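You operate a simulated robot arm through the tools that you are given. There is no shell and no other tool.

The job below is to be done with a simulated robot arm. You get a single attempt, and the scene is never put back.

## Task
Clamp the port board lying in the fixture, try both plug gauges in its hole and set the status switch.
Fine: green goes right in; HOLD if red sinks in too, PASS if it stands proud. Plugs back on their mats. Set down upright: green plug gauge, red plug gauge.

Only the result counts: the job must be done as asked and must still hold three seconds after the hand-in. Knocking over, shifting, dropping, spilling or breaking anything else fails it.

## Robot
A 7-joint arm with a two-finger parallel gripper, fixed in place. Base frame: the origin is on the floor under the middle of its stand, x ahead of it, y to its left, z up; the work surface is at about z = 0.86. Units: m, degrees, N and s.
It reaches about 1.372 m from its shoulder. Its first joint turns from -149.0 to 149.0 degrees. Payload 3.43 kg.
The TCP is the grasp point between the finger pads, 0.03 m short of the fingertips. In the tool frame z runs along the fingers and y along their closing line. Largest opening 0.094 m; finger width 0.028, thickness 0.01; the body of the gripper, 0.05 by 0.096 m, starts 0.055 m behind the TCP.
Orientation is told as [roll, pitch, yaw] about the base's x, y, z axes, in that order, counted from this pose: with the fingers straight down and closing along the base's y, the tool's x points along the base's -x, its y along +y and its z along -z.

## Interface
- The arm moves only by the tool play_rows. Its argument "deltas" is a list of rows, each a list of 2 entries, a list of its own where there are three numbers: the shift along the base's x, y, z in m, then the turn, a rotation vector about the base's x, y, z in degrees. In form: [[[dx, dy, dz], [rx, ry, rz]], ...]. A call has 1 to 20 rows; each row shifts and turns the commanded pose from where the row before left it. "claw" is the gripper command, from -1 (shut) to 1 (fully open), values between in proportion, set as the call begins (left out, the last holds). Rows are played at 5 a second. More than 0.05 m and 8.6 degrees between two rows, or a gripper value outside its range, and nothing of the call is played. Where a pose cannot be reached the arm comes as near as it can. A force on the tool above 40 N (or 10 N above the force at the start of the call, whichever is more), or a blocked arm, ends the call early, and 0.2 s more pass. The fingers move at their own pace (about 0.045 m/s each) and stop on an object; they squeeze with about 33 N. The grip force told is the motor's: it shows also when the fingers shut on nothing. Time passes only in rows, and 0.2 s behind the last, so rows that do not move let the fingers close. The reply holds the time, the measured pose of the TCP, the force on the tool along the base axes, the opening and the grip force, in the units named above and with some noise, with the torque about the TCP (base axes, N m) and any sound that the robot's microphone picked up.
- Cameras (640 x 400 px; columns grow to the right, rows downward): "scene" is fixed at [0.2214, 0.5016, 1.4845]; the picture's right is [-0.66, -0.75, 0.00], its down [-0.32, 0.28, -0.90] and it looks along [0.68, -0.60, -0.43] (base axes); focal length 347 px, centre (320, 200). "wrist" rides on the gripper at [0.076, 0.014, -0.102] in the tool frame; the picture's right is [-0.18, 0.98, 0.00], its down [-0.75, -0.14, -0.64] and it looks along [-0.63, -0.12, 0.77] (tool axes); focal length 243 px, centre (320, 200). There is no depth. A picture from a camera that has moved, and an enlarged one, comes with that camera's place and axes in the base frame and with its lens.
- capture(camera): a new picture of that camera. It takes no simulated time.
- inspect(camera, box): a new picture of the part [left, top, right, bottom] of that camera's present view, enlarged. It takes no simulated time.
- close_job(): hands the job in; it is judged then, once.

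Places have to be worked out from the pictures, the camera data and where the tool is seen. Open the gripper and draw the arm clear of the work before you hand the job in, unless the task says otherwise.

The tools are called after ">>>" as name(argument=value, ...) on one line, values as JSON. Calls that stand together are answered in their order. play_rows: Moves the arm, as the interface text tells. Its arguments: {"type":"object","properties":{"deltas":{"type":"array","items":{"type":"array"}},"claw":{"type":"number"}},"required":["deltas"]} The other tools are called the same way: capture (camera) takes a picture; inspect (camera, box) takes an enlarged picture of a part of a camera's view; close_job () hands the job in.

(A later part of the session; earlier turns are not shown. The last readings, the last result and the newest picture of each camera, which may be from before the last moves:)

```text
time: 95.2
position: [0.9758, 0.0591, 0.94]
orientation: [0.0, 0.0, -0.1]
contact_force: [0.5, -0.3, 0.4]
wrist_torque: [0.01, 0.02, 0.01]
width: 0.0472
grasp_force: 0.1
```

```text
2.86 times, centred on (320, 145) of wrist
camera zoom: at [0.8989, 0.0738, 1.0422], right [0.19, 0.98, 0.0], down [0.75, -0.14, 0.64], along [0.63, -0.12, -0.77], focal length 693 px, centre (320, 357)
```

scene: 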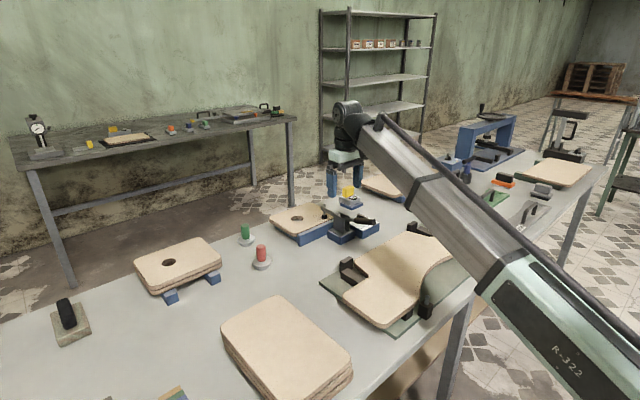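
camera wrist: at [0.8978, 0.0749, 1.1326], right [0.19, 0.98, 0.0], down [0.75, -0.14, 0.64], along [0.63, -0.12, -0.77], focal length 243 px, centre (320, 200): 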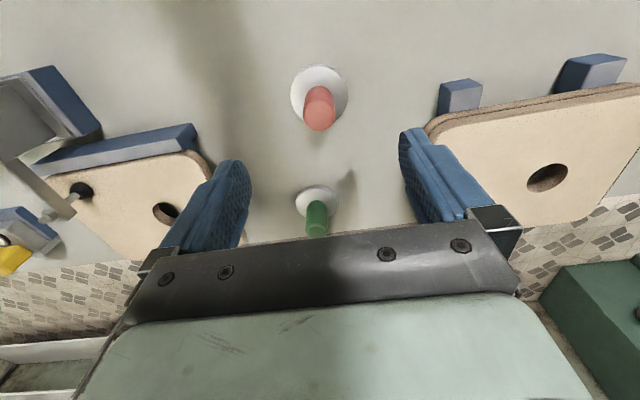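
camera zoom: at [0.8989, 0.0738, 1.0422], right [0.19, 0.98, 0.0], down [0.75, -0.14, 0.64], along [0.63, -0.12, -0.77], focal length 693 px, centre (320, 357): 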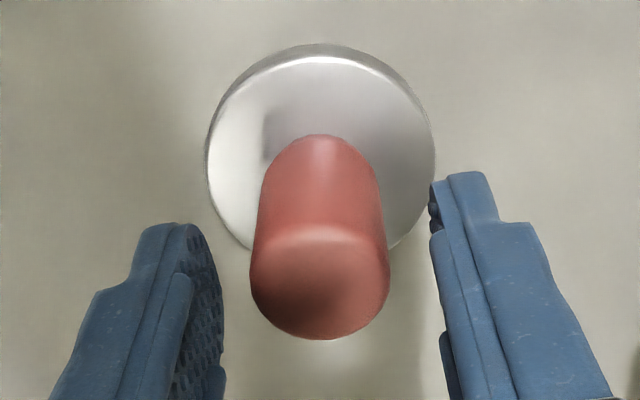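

The red plug is well centred (flange at u of about 320). I'll close and do a slow 6 mm test lift.

>>> play_rows(deltas=[[[0, 0, 0], [0, 0, 0]], [[0, 0, 0], [0, 0, 0]], [[0, 0, 0], [0, 0, 0]], [[0, 0, 0], [0, 0, 0]], [[0, 0, 0], [0, 0, 0]]], claw=-1)

>>> inspect(camera="scene", box=[246, 240, 276, 274])

>>> play_rows(deltas=[[[0, 0, 0.001], [0, 0, 0]], [[0, 0, 0.002], [0, 0, 0]], [[0, 0, 0.002], [0, 0, 0]], [[0, 0, 0.001], [0, 0, 0]], [[0, 0, 0], [0, 0, 0]]])

>>> inspect(camera="wrist", box=[260, 75, 380, 200])

>>> play_rows(deltas=[[[0, 0, 0], [0, 0, 0]], [[0, 0, 0], [0, 0, 0]], [[0, 0, 0], [0, 0, 0]], [[0, 0, 0], [0, 0, 0]], [[0, 0, 0], [0, 0, 0]]])

>>> inspect(camera="wrist", box=[260, 75, 380, 200])

>>> inspect(camera="scene", box=[246, 240, 276, 274])

```text
time: 96.3
position: [0.9758, 0.0594, 0.9397]
orientation: [0.0, 0.0, -0.1]
contact_force: [0.6, -0.5, -0.3]
wrist_torque: [-0.07, 0.01, 0.0]
width: 0.0268
grasp_force: 33.7
```

```text
11.76 times, centred on (261, 257) of scene
camera zoom: at [0.2214, 0.5016, 1.4845], right [-0.66, -0.75, 0.0], down [-0.32, 0.28, -0.9], along [0.68, -0.6, -0.43], focal length 4084 px, centre (1014, -471)
```

zoom: 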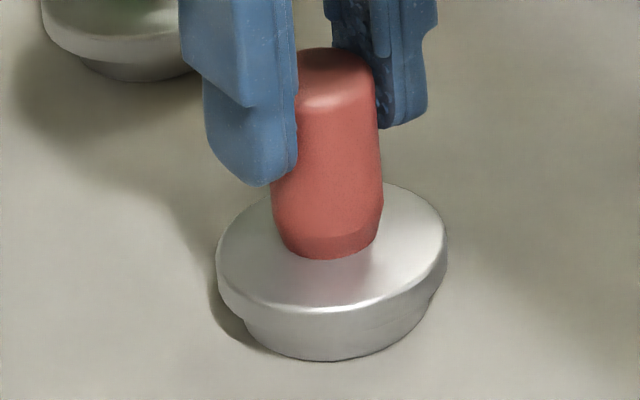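

```text
time: 97.5
position: [0.9768, 0.0606, 0.9453]
orientation: [0.0, 0.1, -0.1]
contact_force: [-0.1, 0.6, -1.3]
wrist_torque: [0.0, -0.01, -0.02]
width: 0.0269
grasp_force: 32.8
```

```text
3.20 times, centred on (320, 138) of wrist
camera zoom: at [0.8993, 0.0739, 1.0483], right [0.19, 0.98, 0.0], down [0.75, -0.14, 0.64], along [0.63, -0.12, -0.77], focal length 776 px, centre (320, 400)
```

zoom: 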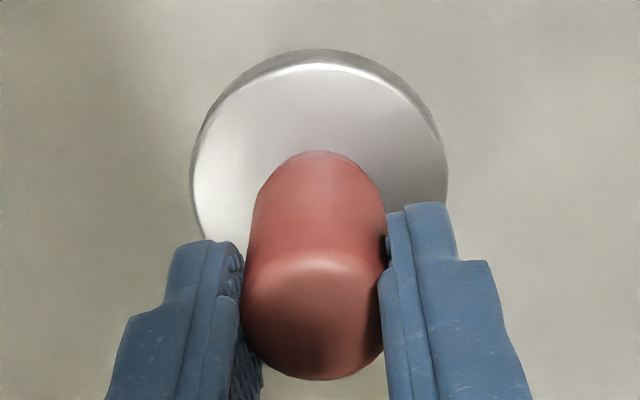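

```text
time: 98.8
position: [0.9758, 0.0601, 0.9457]
orientation: [0.0, 0.2, -0.1]
contact_force: [0.2, -0.1, -1.8]
wrist_torque: [0.01, -0.01, -0.01]
width: 0.027
grasp_force: 33.1
```

```text
3.20 times, centred on (320, 138) of wrist
camera zoom: at [0.8994, 0.0739, 1.0482], right [0.19, 0.98, 0.0], down [0.75, -0.14, 0.64], along [0.63, -0.12, -0.77], focal length 776 px, centre (320, 400)
```

zoom: 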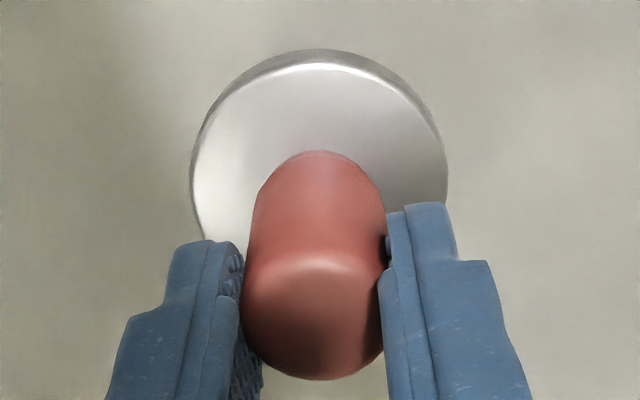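

```text
11.76 times, centred on (261, 257) of scene
camera zoom: at [0.2214, 0.5016, 1.4845], right [-0.66, -0.75, 0.0], down [-0.32, 0.28, -0.9], along [0.68, -0.6, -0.43], focal length 4084 px, centre (1014, -471)
```

zoom: 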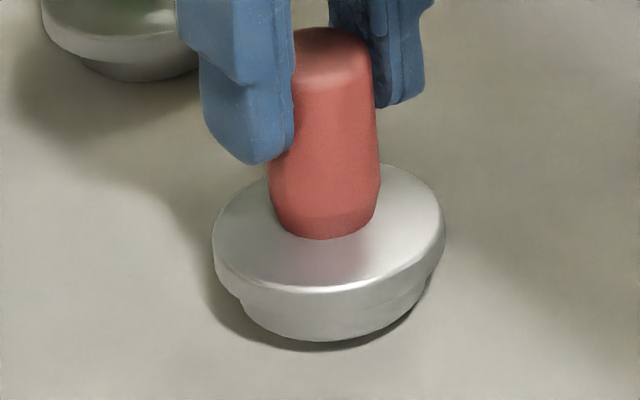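

The red plug holds steady with the same in-hand position as the green one had. I'll lift it and carry it over the hole, aiming for the same hand pose that aligned the green plug.

>>> play_rows(deltas=[[[0, 0, 0.002], [0, 0, 0]], [[0, 0, 0.005], [0, 0, 0]], [[0, 0, 0.009], [0, 0, 0]], [[0, 0, 0.012], [0, 0, 0]], [[0, 0, 0.012], [0, 0, 0]], [[0, 0, 0.01], [0, 0, 0]], [[0, 0, 0.006], [0, 0, 0]], [[0, 0, 0.003], [0, 0, 0]], [[0, 0, 0], [0, 0, 0]]])

>>> play_rows(deltas=[[[0.002, -0.004, 0], [0, 0, 0]], [[0.004, -0.009, 0], [0, 0, 0]], [[0.007, -0.015, 0], [0, 0, 0]], [[0.009, -0.02, 0], [0, 0, 0]], [[0.011, -0.023, 0], [0, 0, 0]], [[0.011, -0.024, 0], [0, 0, 0]], [[0.011, -0.024, 0], [0, 0, 0]], [[0.011, -0.023, 0], [0, 0, 0]], [[0.011, -0.022, 0], [0, 0, 0]], [[0.009, -0.019, 0], [0, 0, 0]], [[0.007, -0.015, 0], [0, 0, 0]], [[0.004, -0.009, 0], [0, 0, 0]], [[0.002, -0.005, 0], [0, 0, 0]], [[0, 0, 0], [0, 0, 0]], [[0, 0, 0], [0, 0, 0]]])

>>> inspect(camera="wrist", box=[260, 75, 380, 200])

>>> inspect(camera="scene", box=[280, 190, 320, 225])

```text
time: 100.8
position: [0.977, 0.0594, 1.0042]
orientation: [-0.1, 0.1, -0.1]
contact_force: [-0.2, 0.0, -0.8]
wrist_torque: [0.0, 0.01, 0.0]
width: 0.0269
grasp_force: 33.4
```

```text
time: 104.0
position: [1.0755, -0.1524, 1.0053]
orientation: [0.0, 0.2, -0.1]
contact_force: [-0.3, 0.7, -1.3]
wrist_torque: [-0.04, 0.04, 0.01]
width: 0.0266
grasp_force: 33.1
```

```text
3.20 times, centred on (320, 138) of wrist
camera zoom: at [0.9975, -0.139, 1.1075], right [0.19, 0.98, 0.0], down [0.75, -0.14, 0.64], along [0.63, -0.12, -0.77], focal length 776 px, centre (320, 400)
```

zoom: 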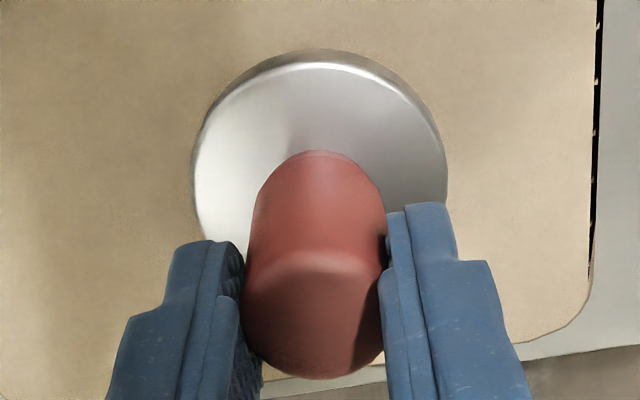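

```text
11.43 times, centred on (300, 208) of scene
camera zoom: at [0.2214, 0.5016, 1.4845], right [-0.66, -0.75, 0.0], down [-0.32, 0.28, -0.9], along [0.68, -0.6, -0.43], focal length 3967 px, centre (549, 114)
```

zoom: 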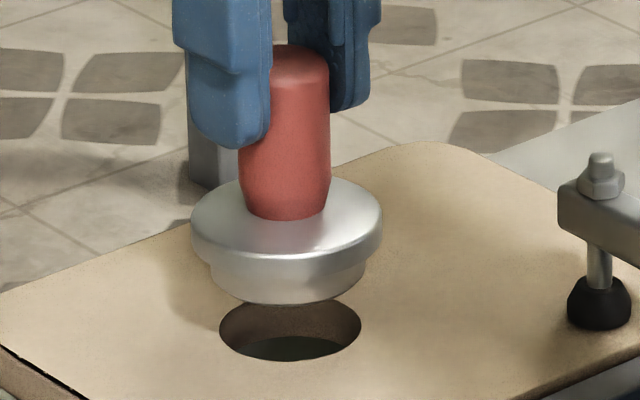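

The red body (about 47.5 mm) visibly looks wider than the hole (about 43.8 mm), but I'll test it physically. I'll shift +1.0, -0.8 mm to the aligned pose and lower.

>>> play_rows(deltas=[[[0.001, -0.0008, -0.001], [0, 0, 0]], [[0, 0, -0.003], [0, 0, 0]], [[0, 0, -0.004], [0, 0, 0]], [[0, 0, -0.004], [0, 0, 0]], [[0, 0, -0.004], [0, 0, 0]], [[0, 0, -0.002], [0, 0, 0]], [[0, 0, -0.001], [0, 0, 0]], [[0, 0, 0], [0, 0, 0]], [[0, 0, 0], [0, 0, 0]]])

>>> inspect(camera="scene", box=[285, 195, 315, 225])

>>> inspect(camera="wrist", box=[260, 75, 380, 200])

```text
time: 106.0
position: [1.0762, -0.1519, 0.9876]
orientation: [0.0, 0.0, -0.1]
contact_force: [0.5, -0.4, -0.6]
wrist_torque: [-0.02, 0.01, -0.02]
width: 0.0265
grasp_force: 32.9
```

```text
13.33 times, centred on (300, 210) of scene
camera zoom: at [0.2214, 0.5016, 1.4845], right [-0.66, -0.75, 0.0], down [-0.32, 0.28, -0.9], along [0.68, -0.6, -0.43], focal length 4628 px, centre (587, 67)
```

zoom: 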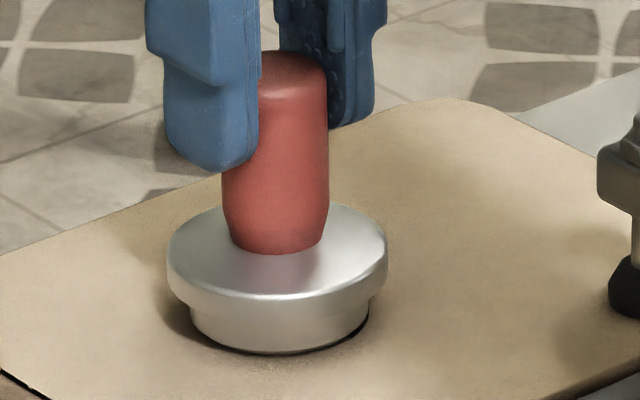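

```text
3.20 times, centred on (320, 138) of wrist
camera zoom: at [0.9991, -0.1384, 1.0888], right [0.19, 0.98, 0.0], down [0.75, -0.14, 0.64], along [0.63, -0.12, -0.77], focal length 776 px, centre (320, 400)
```

zoom: 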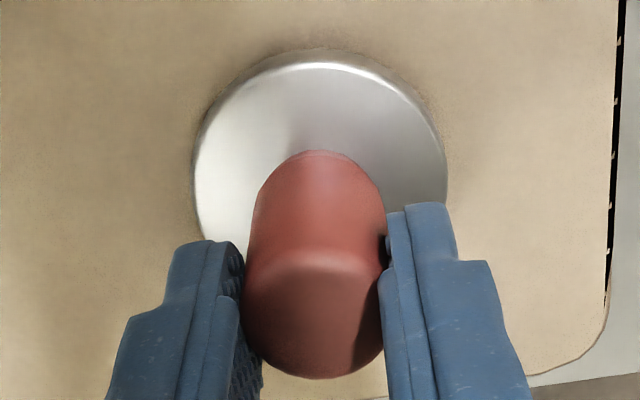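

y is about 1.5 mm too far toward +y. I'll correct by -0.5, -1.5 mm and check again before touching down.

>>> play_rows(deltas=[[[-0.0005, -0.0014, 0], [0, 0, 0]], [[0, 0, 0], [0, 0, 0]], [[0, 0, 0], [0, 0, 0]]])

>>> inspect(camera="scene", box=[285, 195, 315, 225])

>>> inspect(camera="wrist", box=[260, 75, 380, 200])

```text
time: 106.8
position: [1.0753, -0.1546, 0.987]
orientation: [0.1, 0.1, -0.1]
contact_force: [-0.7, -0.6, -1.1]
wrist_torque: [0.05, -0.01, -0.02]
width: 0.0271
grasp_force: 33.2
```

```text
13.33 times, centred on (300, 210) of scene
camera zoom: at [0.2214, 0.5016, 1.4845], right [-0.66, -0.75, 0.0], down [-0.32, 0.28, -0.9], along [0.68, -0.6, -0.43], focal length 4628 px, centre (587, 67)
```

zoom: 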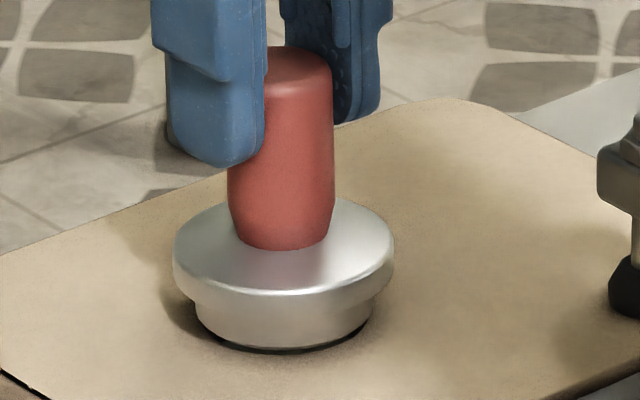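

```text
3.20 times, centred on (320, 138) of wrist
camera zoom: at [0.9986, -0.14, 1.0897], right [0.19, 0.98, 0.0], down [0.75, -0.14, 0.64], along [0.63, -0.12, -0.77], focal length 776 px, centre (320, 400)
```

zoom: 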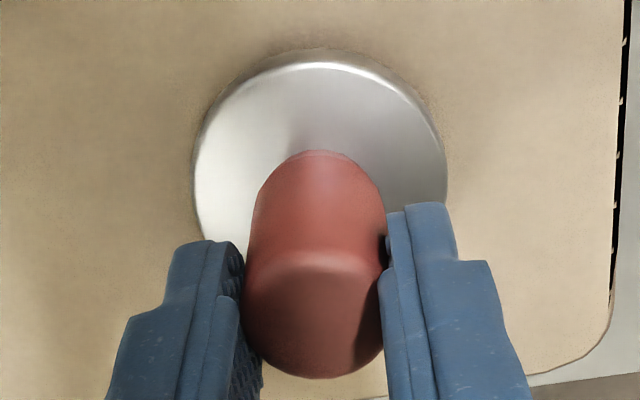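

The red plug is aligned with the hole to the pixel. I'll lower in small steps and watch for contact.

>>> play_rows(deltas=[[[0, 0, -0.0008], [0, 0, 0]], [[0, 0, -0.0008], [0, 0, 0]], [[0, 0, -0.0008], [0, 0, 0]], [[0, 0, -0.0008], [0, 0, 0]], [[0, 0, -0.0008], [0, 0, 0]], [[0, 0, 0], [0, 0, 0]]])

>>> inspect(camera="scene", box=[285, 195, 315, 225])

>>> inspect(camera="wrist", box=[260, 75, 380, 200])

```text
time: 108.2
position: [1.0749, -0.1539, 0.986]
orientation: [0.1, -0.1, -0.1]
contact_force: [3.9, -0.3, 27.3]
wrist_torque: [0.35, 0.18, -0.05]
width: 0.0267
grasp_force: 32.6
```

```text
13.33 times, centred on (300, 210) of scene
camera zoom: at [0.2214, 0.5016, 1.4845], right [-0.66, -0.75, 0.0], down [-0.32, 0.28, -0.9], along [0.68, -0.6, -0.43], focal length 4628 px, centre (587, 67)
```

zoom: 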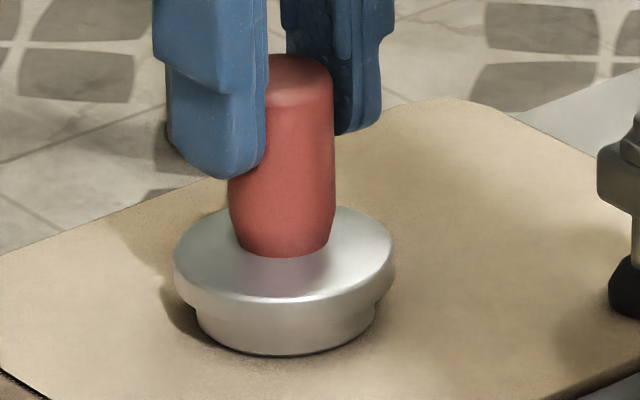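

```text
3.20 times, centred on (320, 138) of wrist
camera zoom: at [0.9979, -0.1399, 1.0865], right [0.19, 0.98, 0.0], down [0.75, -0.14, 0.64], along [0.63, -0.12, -0.77], focal length 776 px, centre (320, 400)
```

zoom: 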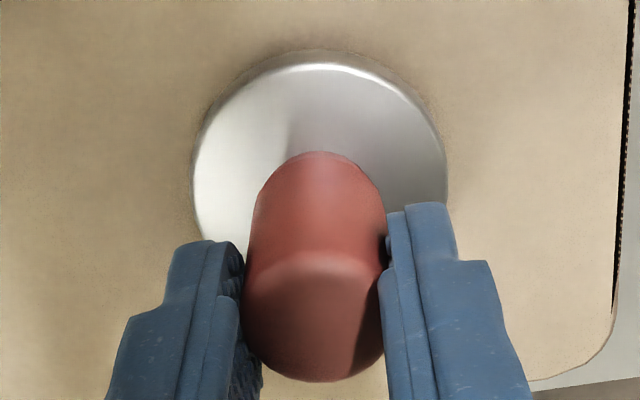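

Contact came at once (27 N) with the whole body still above the board. At 47.8 mm against a 43.9 mm hole, red stands proud, which means PASS. I'll relieve the load and release it briefly to confirm it stands by itself.

>>> play_rows(deltas=[[[0, 0, 0.0015], [0, 0, 0]], [[0, 0, 0], [0, 0, 0]]])

>>> play_rows(deltas=[[[0, 0, 0], [0, 0, 0]], [[0, 0, 0], [0, 0, 0]], [[0, 0, 0], [0, 0, 0]], [[0, 0, 0], [0, 0, 0]], [[0, 0, 0], [0, 0, 0]]], claw=-0.2)

>>> inspect(camera="scene", box=[285, 195, 315, 225])

>>> inspect(camera="wrist", box=[260, 75, 380, 200])

```text
time: 108.8
position: [1.0762, -0.1538, 0.9849]
orientation: [0.2, 0.0, -0.1]
contact_force: [4.3, 1.1, 14.5]
wrist_torque: [0.23, -0.18, -0.05]
width: 0.027
grasp_force: 33.0
```

```text
time: 110.0
position: [1.0756, -0.1536, 0.9837]
orientation: [0.1, 0.0, -0.1]
contact_force: [0.1, -0.2, -0.2]
wrist_torque: [-0.03, 0.0, -0.02]
width: 0.0376
grasp_force: 0.0
```

```text
13.33 times, centred on (300, 210) of scene
camera zoom: at [0.2214, 0.5016, 1.4845], right [-0.66, -0.75, 0.0], down [-0.32, 0.28, -0.9], along [0.68, -0.6, -0.43], focal length 4628 px, centre (587, 67)
```

zoom: 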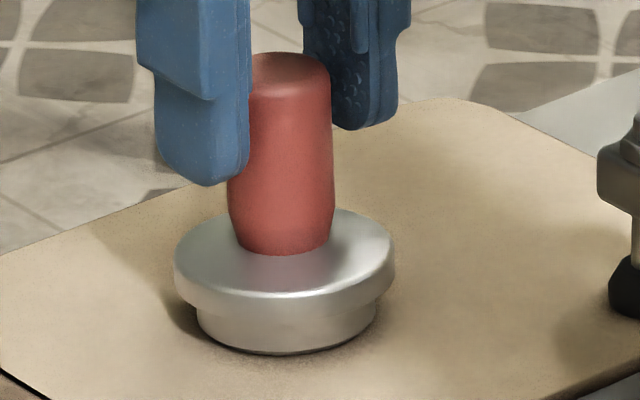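

```text
3.20 times, centred on (320, 138) of wrist
camera zoom: at [0.9984, -0.1404, 1.0863], right [0.19, 0.98, 0.0], down [0.75, -0.14, 0.64], along [0.63, -0.12, -0.77], focal length 776 px, centre (320, 400)
```

zoom: 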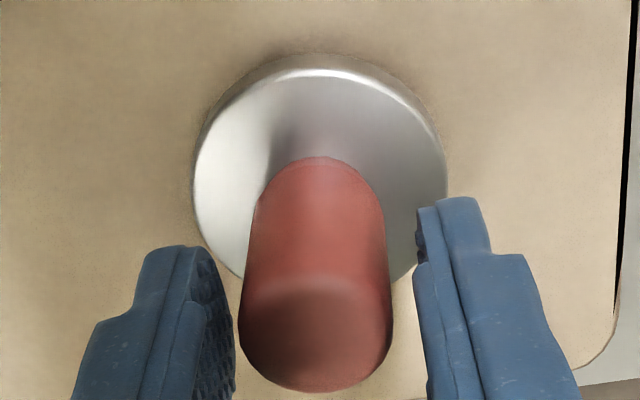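

Red stands proud on the board by itself, so the verdict is PASS. I'll raise the fingers 2.5 mm back to the proven grip height, re-grip, and test-lift.

>>> play_rows(deltas=[[[0, 0.0004, 0.0025], [0, 0, 0]], [[0, 0, 0], [0, 0, 0]]])

>>> play_rows(deltas=[[[0, 0, 0], [0, 0, 0]], [[0, 0, 0], [0, 0, 0]], [[0, 0, 0], [0, 0, 0]], [[0, 0, 0], [0, 0, 0]], [[0, 0, 0.001], [0, 0, 0]], [[0, 0, 0.002], [0, 0, 0]], [[0, 0, 0.002], [0, 0, 0]], [[0, 0, 0], [0, 0, 0]]], claw=-1)

>>> inspect(camera="scene", box=[285, 195, 315, 225])

>>> inspect(camera="wrist", box=[260, 75, 380, 200])

```text
time: 110.5
position: [1.0748, -0.1541, 0.987]
orientation: [0.1, 0.0, -0.1]
contact_force: [0.1, 1.1, -0.2]
wrist_torque: [-0.02, -0.01, 0.01]
width: 0.0375
grasp_force: 0.1
```

```text
time: 112.3
position: [1.0765, -0.1547, 0.9919]
orientation: [0.0, 0.1, -0.1]
contact_force: [-0.3, -0.1, -1.7]
wrist_torque: [-0.02, 0.0, 0.03]
width: 0.0268
grasp_force: 32.8
```

```text
13.33 times, centred on (300, 210) of scene
camera zoom: at [0.2214, 0.5016, 1.4845], right [-0.66, -0.75, 0.0], down [-0.32, 0.28, -0.9], along [0.68, -0.6, -0.43], focal length 4628 px, centre (587, 67)
```

zoom: 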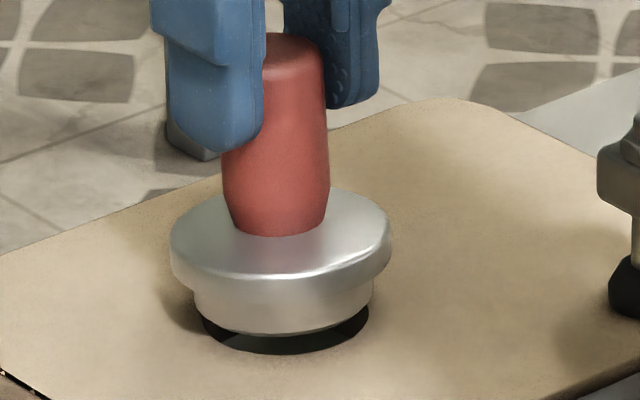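

```text
3.20 times, centred on (320, 138) of wrist
camera zoom: at [0.9987, -0.1398, 1.0942], right [0.19, 0.98, 0.0], down [0.75, -0.14, 0.64], along [0.63, -0.12, -0.77], focal length 776 px, centre (320, 400)
```

zoom: 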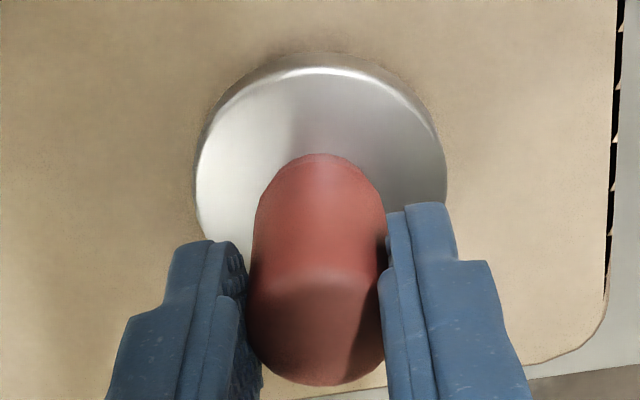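

The red plug is lifted cleanly. I'll carry it back over its mat.

>>> play_rows(deltas=[[[0, 0, 0.003], [0, 0, 0]], [[0, 0, 0.006], [0, 0, 0]], [[0, 0, 0.005], [0, 0, 0]], [[0, 0, 0.002], [0, 0, 0]], [[0, 0, 0], [0, 0, 0]]])

>>> play_rows(deltas=[[[-0.002, 0.004, 0], [0, 0, 0]], [[-0.004, 0.009, 0], [0, 0, 0]], [[-0.007, 0.015, 0], [0, 0, 0]], [[-0.009, 0.02, 0], [0, 0, 0]], [[-0.011, 0.023, 0], [0, 0, 0]], [[-0.011, 0.024, 0], [0, 0, 0]], [[-0.011, 0.024, 0], [0, 0, 0]], [[-0.011, 0.023, 0], [0, 0, 0]], [[-0.011, 0.022, 0], [0, 0, 0]], [[-0.009, 0.019, 0], [0, 0, 0]], [[-0.007, 0.015, 0], [0, 0, 0]], [[-0.004, 0.009, 0], [0, 0, 0]], [[-0.002, 0.005, 0], [0, 0, 0]], [[0, 0, 0], [0, 0, 0]], [[0, 0, 0], [0, 0, 0]]])

>>> inspect(camera="wrist", box=[260, 75, 380, 200])

>>> inspect(camera="scene", box=[236, 225, 286, 285])

```text
time: 113.5
position: [1.0749, -0.1535, 1.0062]
orientation: [0.0, 0.1, -0.1]
contact_force: [1.0, -0.5, -1.3]
wrist_torque: [0.02, -0.01, 0.04]
width: 0.0268
grasp_force: 32.9
```

```text
time: 116.8
position: [0.9771, 0.0582, 1.0071]
orientation: [0.1, 0.1, -0.1]
contact_force: [-1.0, 0.2, -0.9]
wrist_torque: [0.01, 0.02, 0.01]
width: 0.0267
grasp_force: 32.9
```

```text
3.20 times, centred on (320, 138) of wrist
camera zoom: at [0.8994, 0.0724, 1.1099], right [0.19, 0.98, 0.0], down [0.75, -0.14, 0.64], along [0.63, -0.12, -0.77], focal length 776 px, centre (320, 400)
```

zoom: 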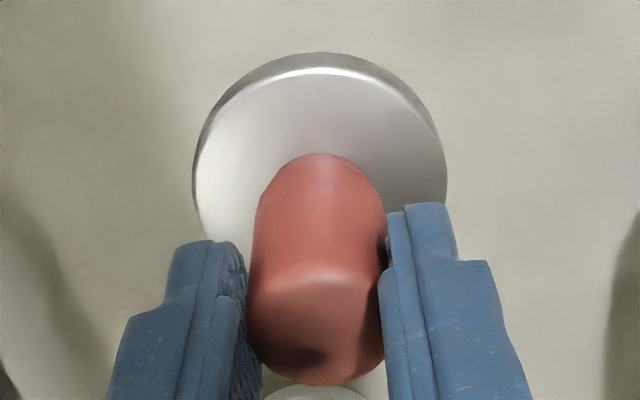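

```text
6.67 times, centred on (261, 255) of scene
camera zoom: at [0.2214, 0.5016, 1.4845], right [-0.66, -0.75, 0.0], down [-0.32, 0.28, -0.9], along [0.68, -0.6, -0.43], focal length 2314 px, centre (713, -167)
```

zoom: 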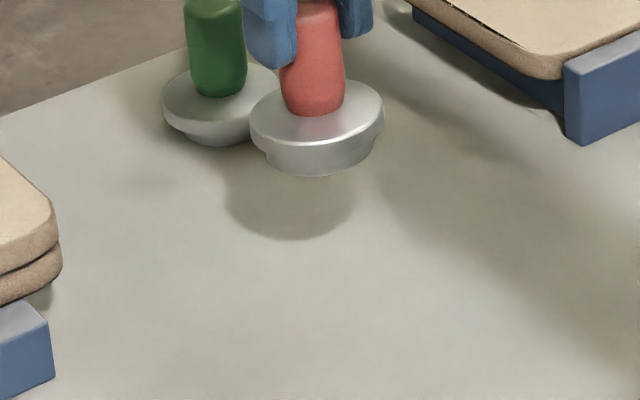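

I'm over the red mat spot. I'll shift +1.3 mm in y and lower to about 2 mm above the mat, then compare with the original view.

>>> play_rows(deltas=[[[-0.0002, 0.0013, -0.002], [0, 0, 0]], [[0, 0, -0.005], [0, 0, 0]], [[0, 0, -0.008], [0, 0, 0]], [[0, 0, -0.01], [0, 0, 0]], [[0, 0, -0.011], [0, 0, 0]], [[0, 0, -0.011], [0, 0, 0]], [[0, 0, -0.009], [0, 0, 0]], [[0, 0, -0.006], [0, 0, 0]], [[0, 0, -0.003], [0, 0, 0]], [[0, 0, -0.001], [0, 0, 0]], [[0, 0, 0], [0, 0, 0]], [[0, 0, 0], [0, 0, 0]]])

>>> inspect(camera="scene", box=[246, 240, 276, 274])

>>> inspect(camera="wrist", box=[260, 75, 380, 200])

```text
time: 119.3
position: [0.9763, 0.0613, 0.9427]
orientation: [0.0, -0.1, -0.1]
contact_force: [2.3, 0.7, 17.1]
wrist_torque: [0.17, -0.51, 0.0]
width: 0.0268
grasp_force: 32.8
```

```text
11.76 times, centred on (261, 257) of scene
camera zoom: at [0.2214, 0.5016, 1.4845], right [-0.66, -0.75, 0.0], down [-0.32, 0.28, -0.9], along [0.68, -0.6, -0.43], focal length 4084 px, centre (1014, -471)
```

zoom: 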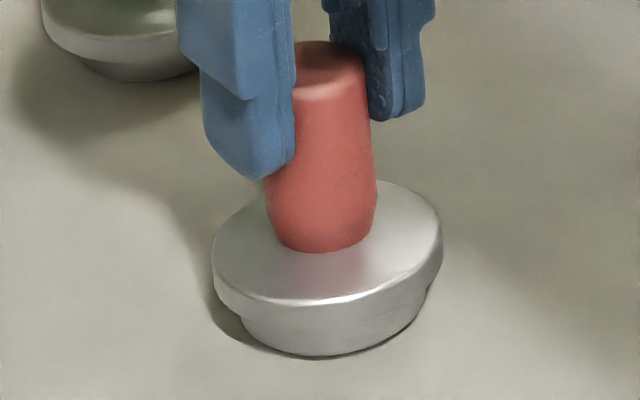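

```text
3.20 times, centred on (320, 138) of wrist
camera zoom: at [0.8988, 0.0742, 1.0445], right [0.19, 0.98, 0.0], down [0.75, -0.14, 0.64], along [0.63, -0.12, -0.77], focal length 776 px, centre (320, 400)
```

zoom: 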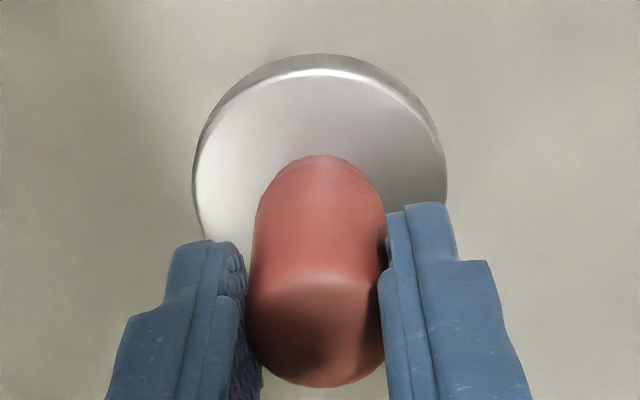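

The plug touched down 2 mm early, with one edge first, so it is tilted a degree or two in the pads about y. I'll ease the load off and open so it settles flat onto its wide base.

>>> play_rows(deltas=[[[0, 0, 0.0008], [0, 0, 0]], [[0, 0, 0], [0, 0, 0]], [[0, 0, 0], [0, 0, 0]]])

>>> inspect(camera="scene", box=[246, 240, 276, 274])

```text
time: 120.2
position: [0.976, 0.0603, 0.9424]
orientation: [0.0, 0.0, -0.1]
contact_force: [-0.1, 2.7, 6.5]
wrist_torque: [0.17, -0.08, 0.03]
width: 0.0269
grasp_force: 32.8
```

```text
11.76 times, centred on (261, 257) of scene
camera zoom: at [0.2214, 0.5016, 1.4845], right [-0.66, -0.75, 0.0], down [-0.32, 0.28, -0.9], along [0.68, -0.6, -0.43], focal length 4084 px, centre (1014, -471)
```

zoom: 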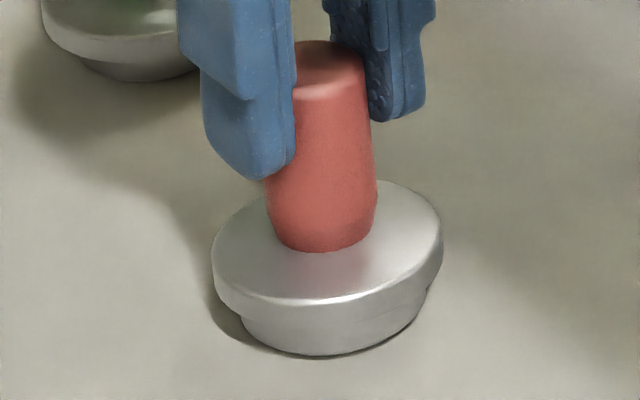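

>>> play_rows(deltas=[[[0, 0, 0], [0, 0, 0]], [[0, 0, 0], [0, 0, 0]], [[0, 0, 0], [0, 0, 0]], [[0, 0, 0], [0, 0, 0]]], claw=-0.3)

>>> inspect(camera="scene", box=[246, 240, 276, 274])

>>> inspect(camera="wrist", box=[260, 75, 380, 200])

```text
time: 121.2
position: [0.9779, 0.0596, 0.9413]
orientation: [0.0, 0.0, -0.1]
contact_force: [-0.9, 0.0, 0.0]
wrist_torque: [-0.01, 0.03, -0.01]
width: 0.0329
grasp_force: 0.1
```

```text
11.76 times, centred on (261, 257) of scene
camera zoom: at [0.2214, 0.5016, 1.4845], right [-0.66, -0.75, 0.0], down [-0.32, 0.28, -0.9], along [0.68, -0.6, -0.43], focal length 4084 px, centre (1014, -471)
```

zoom: 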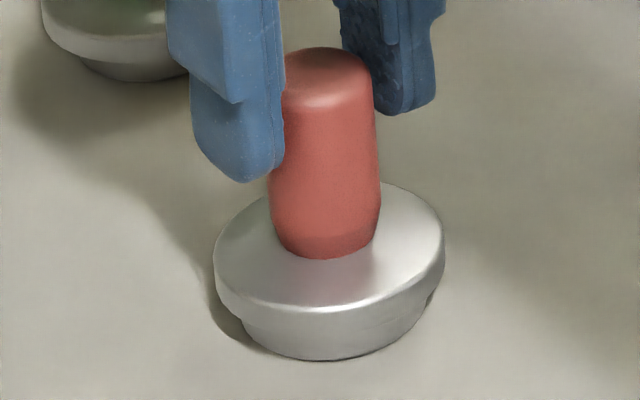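

```text
3.20 times, centred on (320, 138) of wrist
camera zoom: at [0.8995, 0.0739, 1.0445], right [0.19, 0.98, 0.0], down [0.75, -0.14, 0.64], along [0.63, -0.12, -0.77], focal length 776 px, centre (320, 400)
```

zoom: 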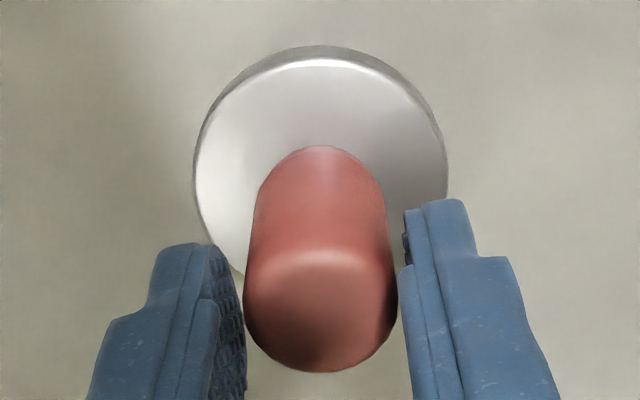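

The red plug settled upright, within about 0.5 mm of its original place. I'll open wide and rise clear.

>>> play_rows(deltas=[[[0, 0, 0], [0, 0, 0]], [[0, 0, 0], [0, 0, 0]], [[0, 0, 0], [0, 0, 0]], [[0, 0, 0.003], [0, 0, 0]], [[0, 0, 0.008], [0, 0, 0]], [[0, 0, 0.015], [0, 0, 0]], [[0, 0, 0.02], [0, 0, 0]], [[0, 0, 0.025], [0, 0, 0]], [[0, 0, 0.025], [0, 0, 0]], [[0, 0, 0.02], [0, 0, 0]], [[0, 0, 0.015], [0, 0, 0]], [[0, 0, 0.008], [0, 0, 0]], [[0, 0, 0], [0, 0, 0]]], claw=0.5)

>>> inspect(camera="scene", box=[220, 180, 400, 292])

>>> capture(camera="wrist")

```text
time: 124.0
position: [0.9774, 0.0592, 1.0819]
orientation: [0.0, 0.1, -0.1]
contact_force: [0.5, -0.1, 0.2]
wrist_torque: [0.01, 0.01, 0.02]
width: 0.0702
grasp_force: 0.0
```

```text
3.56 times, centred on (310, 236) of scene
camera zoom: at [0.2214, 0.5016, 1.4845], right [-0.66, -0.75, 0.0], down [-0.32, 0.28, -0.9], along [0.68, -0.6, -0.43], focal length 1234 px, centre (356, 72)
```

zoom: 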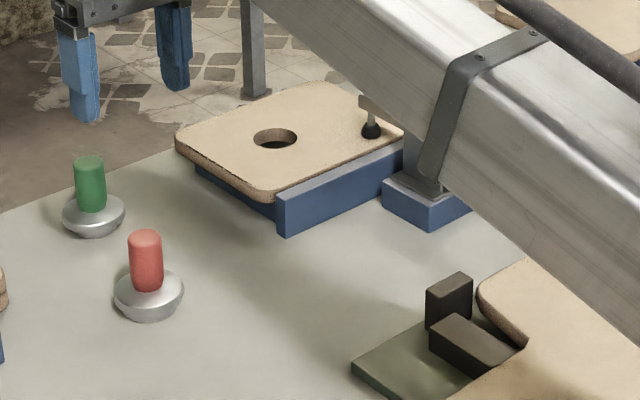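

```text
taken
camera wrist: at [0.9001, 0.0731, 1.1839], right [0.19, 0.98, 0.0], down [0.75, -0.14, 0.64], along [0.63, -0.12, -0.77], focal length 243 px, centre (320, 200)
```

wrist: 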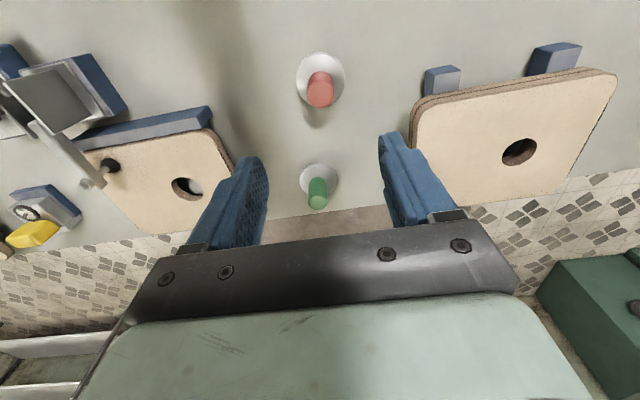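

Both gauges are back upright. Next I'll move over to the status switch near (0.93, -0.32) to look at it from above.

>>> play_rows(deltas=[[[-0.001, -0.004, 0.002], [0, 0, 0]], [[-0.002, -0.01, 0.004], [0, 0, 0]], [[-0.003, -0.016, 0.006], [0, 0, 0]], [[-0.004, -0.022, 0.004], [0, 0, 0]], [[-0.004, -0.028, 0.002], [0, 0, 0]], [[-0.004, -0.03, 0], [0, 0, 0]], [[-0.004, -0.03, 0], [0, 0, 0]], [[-0.004, -0.03, 0], [0, 0, 0]], [[-0.004, -0.03, 0], [0, 0, 0]], [[-0.004, -0.03, 0], [0, 0, 0]], [[-0.003, -0.03, 0], [0, 0, 0]], [[-0.003, -0.03, 0], [0, 0, 0]], [[-0.003, -0.028, 0], [0, 0, 0]], [[-0.002, -0.024, 0], [0, 0, 0]], [[-0.002, -0.018, 0], [0, 0, 0]], [[-0.001, -0.012, 0], [0, 0, 0]], [[0, -0.007, 0], [0, 0, 0]], [[0, -0.003, 0], [0, 0, 0.1]], [[0, 0, 0], [0, 0, 0]], [[0, 0, 0], [0, 0, 0]]])

>>> capture(camera="wrist")

>>> inspect(camera="wrist", box=[240, 40, 400, 165])

>>> inspect(camera="scene", box=[320, 190, 400, 250])

```text
time: 128.2
position: [0.9296, -0.3218, 1.0977]
orientation: [0.0, 0.0, -0.1]
contact_force: [0.0, -0.4, 0.2]
wrist_torque: [0.01, -0.03, -0.03]
width: 0.0706
grasp_force: 0.0
```

```text
taken
camera wrist: at [0.8516, -0.3082, 1.2009], right [0.18, 0.98, 0.0], down [0.75, -0.14, 0.64], along [0.63, -0.12, -0.77], focal length 243 px, centre (320, 200)
```

wrist: 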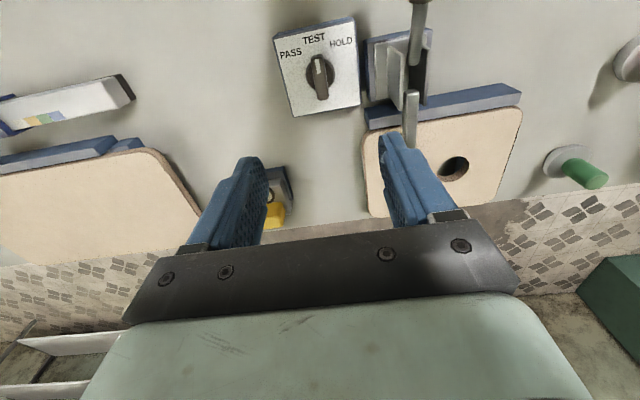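

```text
3.20 times, centred on (320, 102) of wrist
camera zoom: at [0.8516, -0.3082, 1.2009], right [0.18, 0.98, 0.0], down [0.75, -0.14, 0.64], along [0.63, -0.12, -0.77], focal length 776 px, centre (320, 512)
```

zoom: 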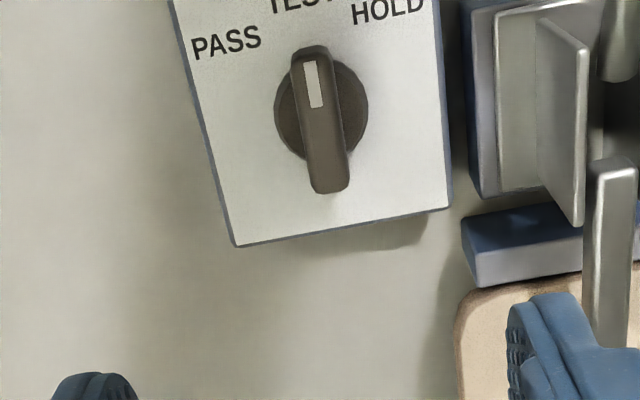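

```text
6.67 times, centred on (360, 220) of scene
camera zoom: at [0.2214, 0.5016, 1.4845], right [-0.66, -0.75, 0.0], down [-0.32, 0.28, -0.9], along [0.68, -0.6, -0.43], focal length 2314 px, centre (53, 67)
```

zoom: 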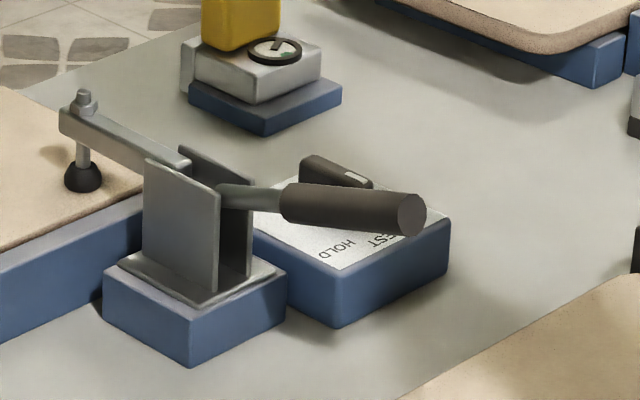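

The knob points to TEST, with its bar along x, axis at about (0.917, -0.320) and top near z = 0.925. PASS lies about 45° toward -y, which is a +45° turn about z. I'll first check in the air that the hand can yaw +45° and back.

>>> play_rows(deltas=[[[-0.003, 0, 0], [0, 0, 3]], [[-0.004, 0.001, 0], [0, 0, 7]], [[-0.003, 0.001, 0], [0, 0, 7]], [[0, 0, 0], [0, 0, 7]], [[0, 0, 0], [0, 0, 7]], [[0, 0, 0], [0, 0, 7]], [[0, 0, 0], [0, 0, 7]], [[0, 0, 0], [0, 0, 3]], [[0, 0, 0], [0, 0, 0]]], claw=0.2)

>>> play_rows(deltas=[[[0, 0, 0], [0, 0, -3]], [[0, 0, 0], [0, 0, -7]], [[0, 0, 0], [0, 0, -7]], [[0, 0, 0], [0, 0, -7]], [[0, 0, 0], [0, 0, -7]], [[0, 0, 0], [0, 0, -7]], [[0, 0, 0], [0, 0, -7]], [[0, 0, 0], [0, 0, -3]], [[0, 0, 0], [0, 0, 0]], [[0, 0, 0], [0, 0, 0]]])

>>> inspect(camera="wrist", box=[240, 40, 400, 165])

```text
time: 130.2
position: [0.9191, -0.3195, 1.0994]
orientation: [-0.1, 0.0, 48.0]
contact_force: [-0.1, 0.3, 0.3]
wrist_torque: [-0.01, 0.02, 0.02]
width: 0.0565
grasp_force: 0.2
```

```text
time: 132.3
position: [0.9195, -0.3212, 1.0996]
orientation: [0.0, 0.0, -0.1]
contact_force: [1.0, 0.8, -0.2]
wrist_torque: [0.03, -0.02, -0.02]
width: 0.0567
grasp_force: 0.1
```

```text
3.20 times, centred on (320, 102) of wrist
camera zoom: at [0.8417, -0.3065, 1.2017], right [0.19, 0.98, 0.0], down [0.75, -0.14, 0.64], along [0.63, -0.12, -0.77], focal length 776 px, centre (320, 512)
```

zoom: 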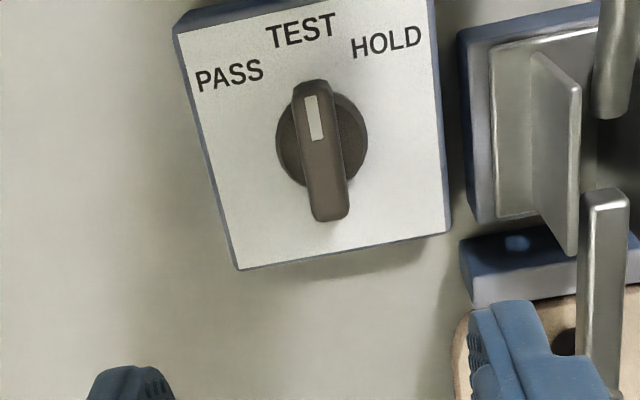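

Yaw is reachable and the hand is now right above the knob. I'll descend to just above the knob top and look.

>>> play_rows(deltas=[[[0, 0, -0.004], [0, 0, 0]], [[0, 0, -0.01], [0, 0, 0]], [[0, 0, -0.016], [0, 0, 0]], [[0, 0, -0.02], [0, 0, 0]], [[0, 0, -0.022], [0, 0, 0]], [[0, 0, -0.022], [0, 0, 0]], [[0, 0, -0.018], [0, 0, 0]], [[0, 0, -0.012], [0, 0, 0]], [[0, 0, -0.007], [0, 0, 0]], [[0, 0, -0.003], [0, 0, 0]], [[0, 0, 0], [0, 0, 0]], [[0, 0, 0], [0, 0, 0]]])

>>> inspect(camera="wrist", box=[240, 75, 400, 215])

>>> inspect(camera="scene", box=[330, 180, 400, 240])

```text
time: 134.9
position: [0.9184, -0.3207, 0.9647]
orientation: [0.0, 0.0, 0.0]
contact_force: [0.0, 0.4, 0.0]
wrist_torque: [-0.03, 0.01, 0.01]
width: 0.0564
grasp_force: 0.2
```

```text
2.86 times, centred on (320, 145) of wrist
camera zoom: at [0.8415, -0.3061, 1.0677], right [0.18, 0.98, 0.0], down [0.75, -0.14, 0.64], along [0.63, -0.12, -0.77], focal length 693 px, centre (320, 357)
```

zoom: 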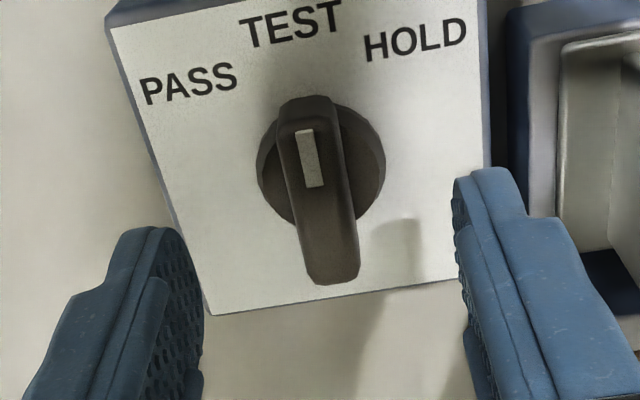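

```text
6.67 times, centred on (365, 210) of scene
camera zoom: at [0.2214, 0.5016, 1.4845], right [-0.66, -0.75, 0.0], down [-0.32, 0.28, -0.9], along [0.68, -0.6, -0.43], focal length 2314 px, centre (20, 133)
```

zoom: 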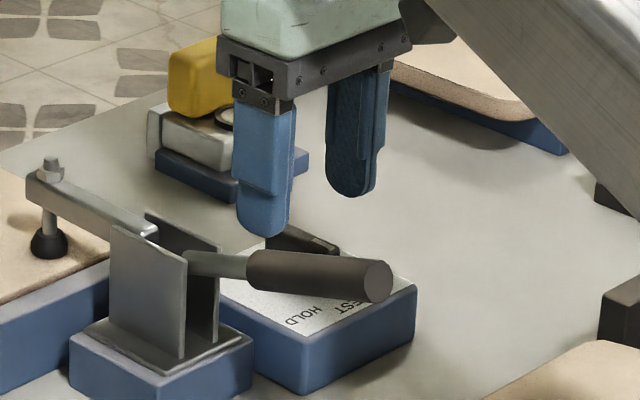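

The bar is centred between the fingers. I'll descend until the fingertips overlap the bar by 10–15 mm but stay above its round base.

>>> play_rows(deltas=[[[0, 0, -0.004], [0, 0, 0]], [[0, 0, -0.007], [0, 0, 0]], [[0, 0, -0.007], [0, 0, 0]], [[0, 0, -0.005], [0, 0, 0]], [[0, 0, -0.002], [0, 0, 0]], [[0, 0, 0], [0, 0, 0]], [[0, 0, 0], [0, 0, 0]]])

>>> inspect(camera="wrist", box=[240, 90, 400, 230])

>>> inspect(camera="scene", box=[335, 190, 395, 240])

```text
time: 136.6
position: [0.9181, -0.3196, 0.9413]
orientation: [0.0, 0.0, 0.0]
contact_force: [-1.0, -0.1, 0.4]
wrist_torque: [0.01, -0.01, 0.02]
width: 0.0563
grasp_force: 0.0
```

```text
2.86 times, centred on (320, 160) of wrist
camera zoom: at [0.8414, -0.3065, 1.043], right [0.18, 0.98, 0.0], down [0.75, -0.14, 0.64], along [0.63, -0.12, -0.77], focal length 693 px, centre (320, 314)
```

zoom: 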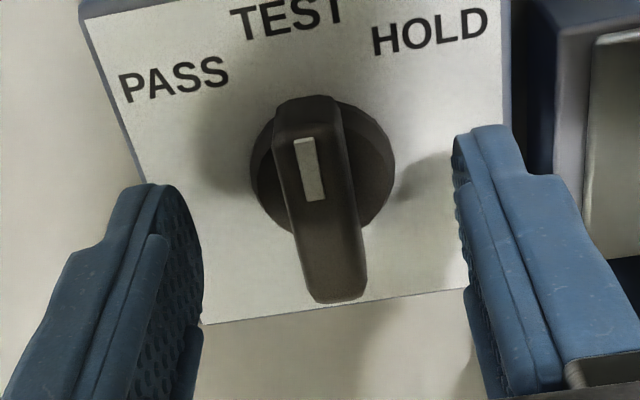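

```text
8.00 times, centred on (365, 215) of scene
camera zoom: at [0.2214, 0.5016, 1.4845], right [-0.66, -0.75, 0.0], down [-0.32, 0.28, -0.9], along [0.68, -0.6, -0.43], focal length 2777 px, centre (-40, 80)
```

zoom: 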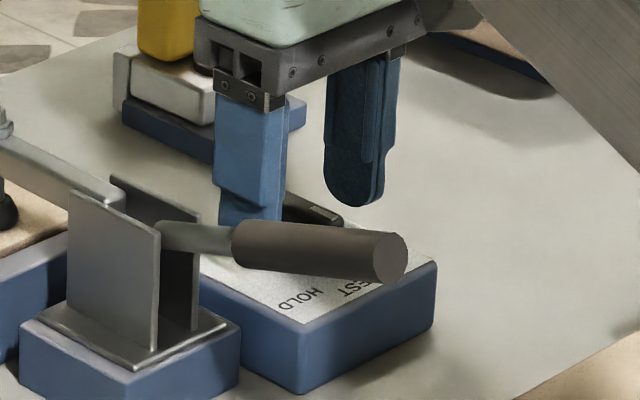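

>>> play_rows(deltas=[[[0, 0, -0.002], [0, 0, 0]], [[0, 0, -0.002], [0, 0, 0]], [[0, 0, 0], [0, 0, 0]], [[0, 0, 0], [0, 0, 0]], [[0, 0, 0], [0, 0, 0]], [[0, 0, 0], [0, 0, 0]], [[0, 0, 0], [0, 0, 0]]], claw=-1)

>>> inspect(camera="wrist", box=[240, 90, 400, 230])

>>> inspect(camera="scene", box=[335, 190, 395, 240])

```text
time: 138.2
position: [0.9184, -0.32, 0.9359]
orientation: [0.0, 0.1, 0.0]
contact_force: [-0.1, 8.4, -1.9]
wrist_torque: [0.09, -0.13, 0.03]
width: 0.0139
grasp_force: 45.1
```

```text
2.86 times, centred on (320, 160) of wrist
camera zoom: at [0.8413, -0.3062, 1.0387], right [0.18, 0.98, 0.0], down [0.75, -0.14, 0.64], along [0.63, -0.12, -0.77], focal length 693 px, centre (320, 314)
```

zoom: 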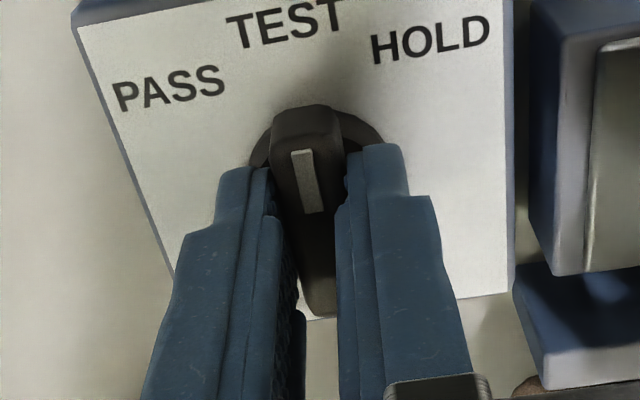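

```text
8.00 times, centred on (365, 215) of scene
camera zoom: at [0.2214, 0.5016, 1.4845], right [-0.66, -0.75, 0.0], down [-0.32, 0.28, -0.9], along [0.68, -0.6, -0.43], focal length 2777 px, centre (-40, 80)
```

zoom: 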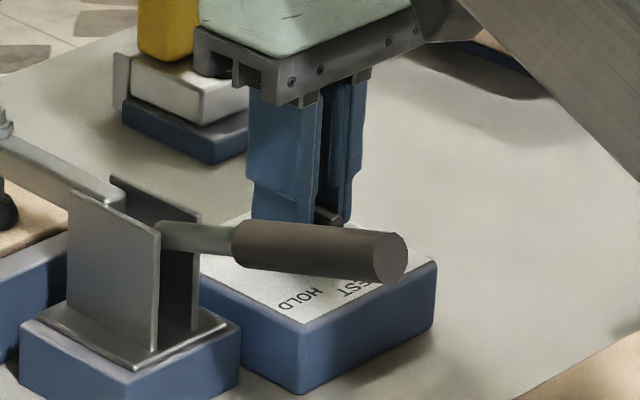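

The knob bar is gripped (13.9 mm wide). I'll ease the small side load and turn about +15° first, watching torque, side force and any click.

>>> play_rows(deltas=[[[0, 0.0007, 0], [0, 0, 2]], [[0, 0, 0], [0, 0, 4]], [[0, 0, 0], [0, 0, 4.5]], [[0, 0, 0], [0, 0, 4.5]], [[0, 0, 0], [0, 0, 0]]])

>>> inspect(camera="wrist", box=[240, 90, 400, 230])

```text
time: 139.3
position: [0.9188, -0.3215, 0.9362]
orientation: [0.1, 0.1, 15.0]
contact_force: [-1.1, 2.0, -3.2]
wrist_torque: [0.07, -0.3, -0.01]
width: 0.0139
grasp_force: 45.0
```

```text
2.86 times, centred on (320, 160) of wrist
camera zoom: at [0.8402, -0.3266, 1.0387], right [-0.08, 1.0, 0.0], down [0.77, 0.06, 0.64], along [0.64, 0.05, -0.77], focal length 693 px, centre (320, 314)
```

zoom: 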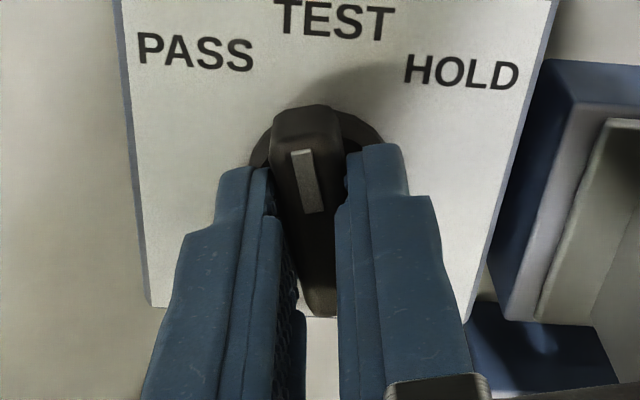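

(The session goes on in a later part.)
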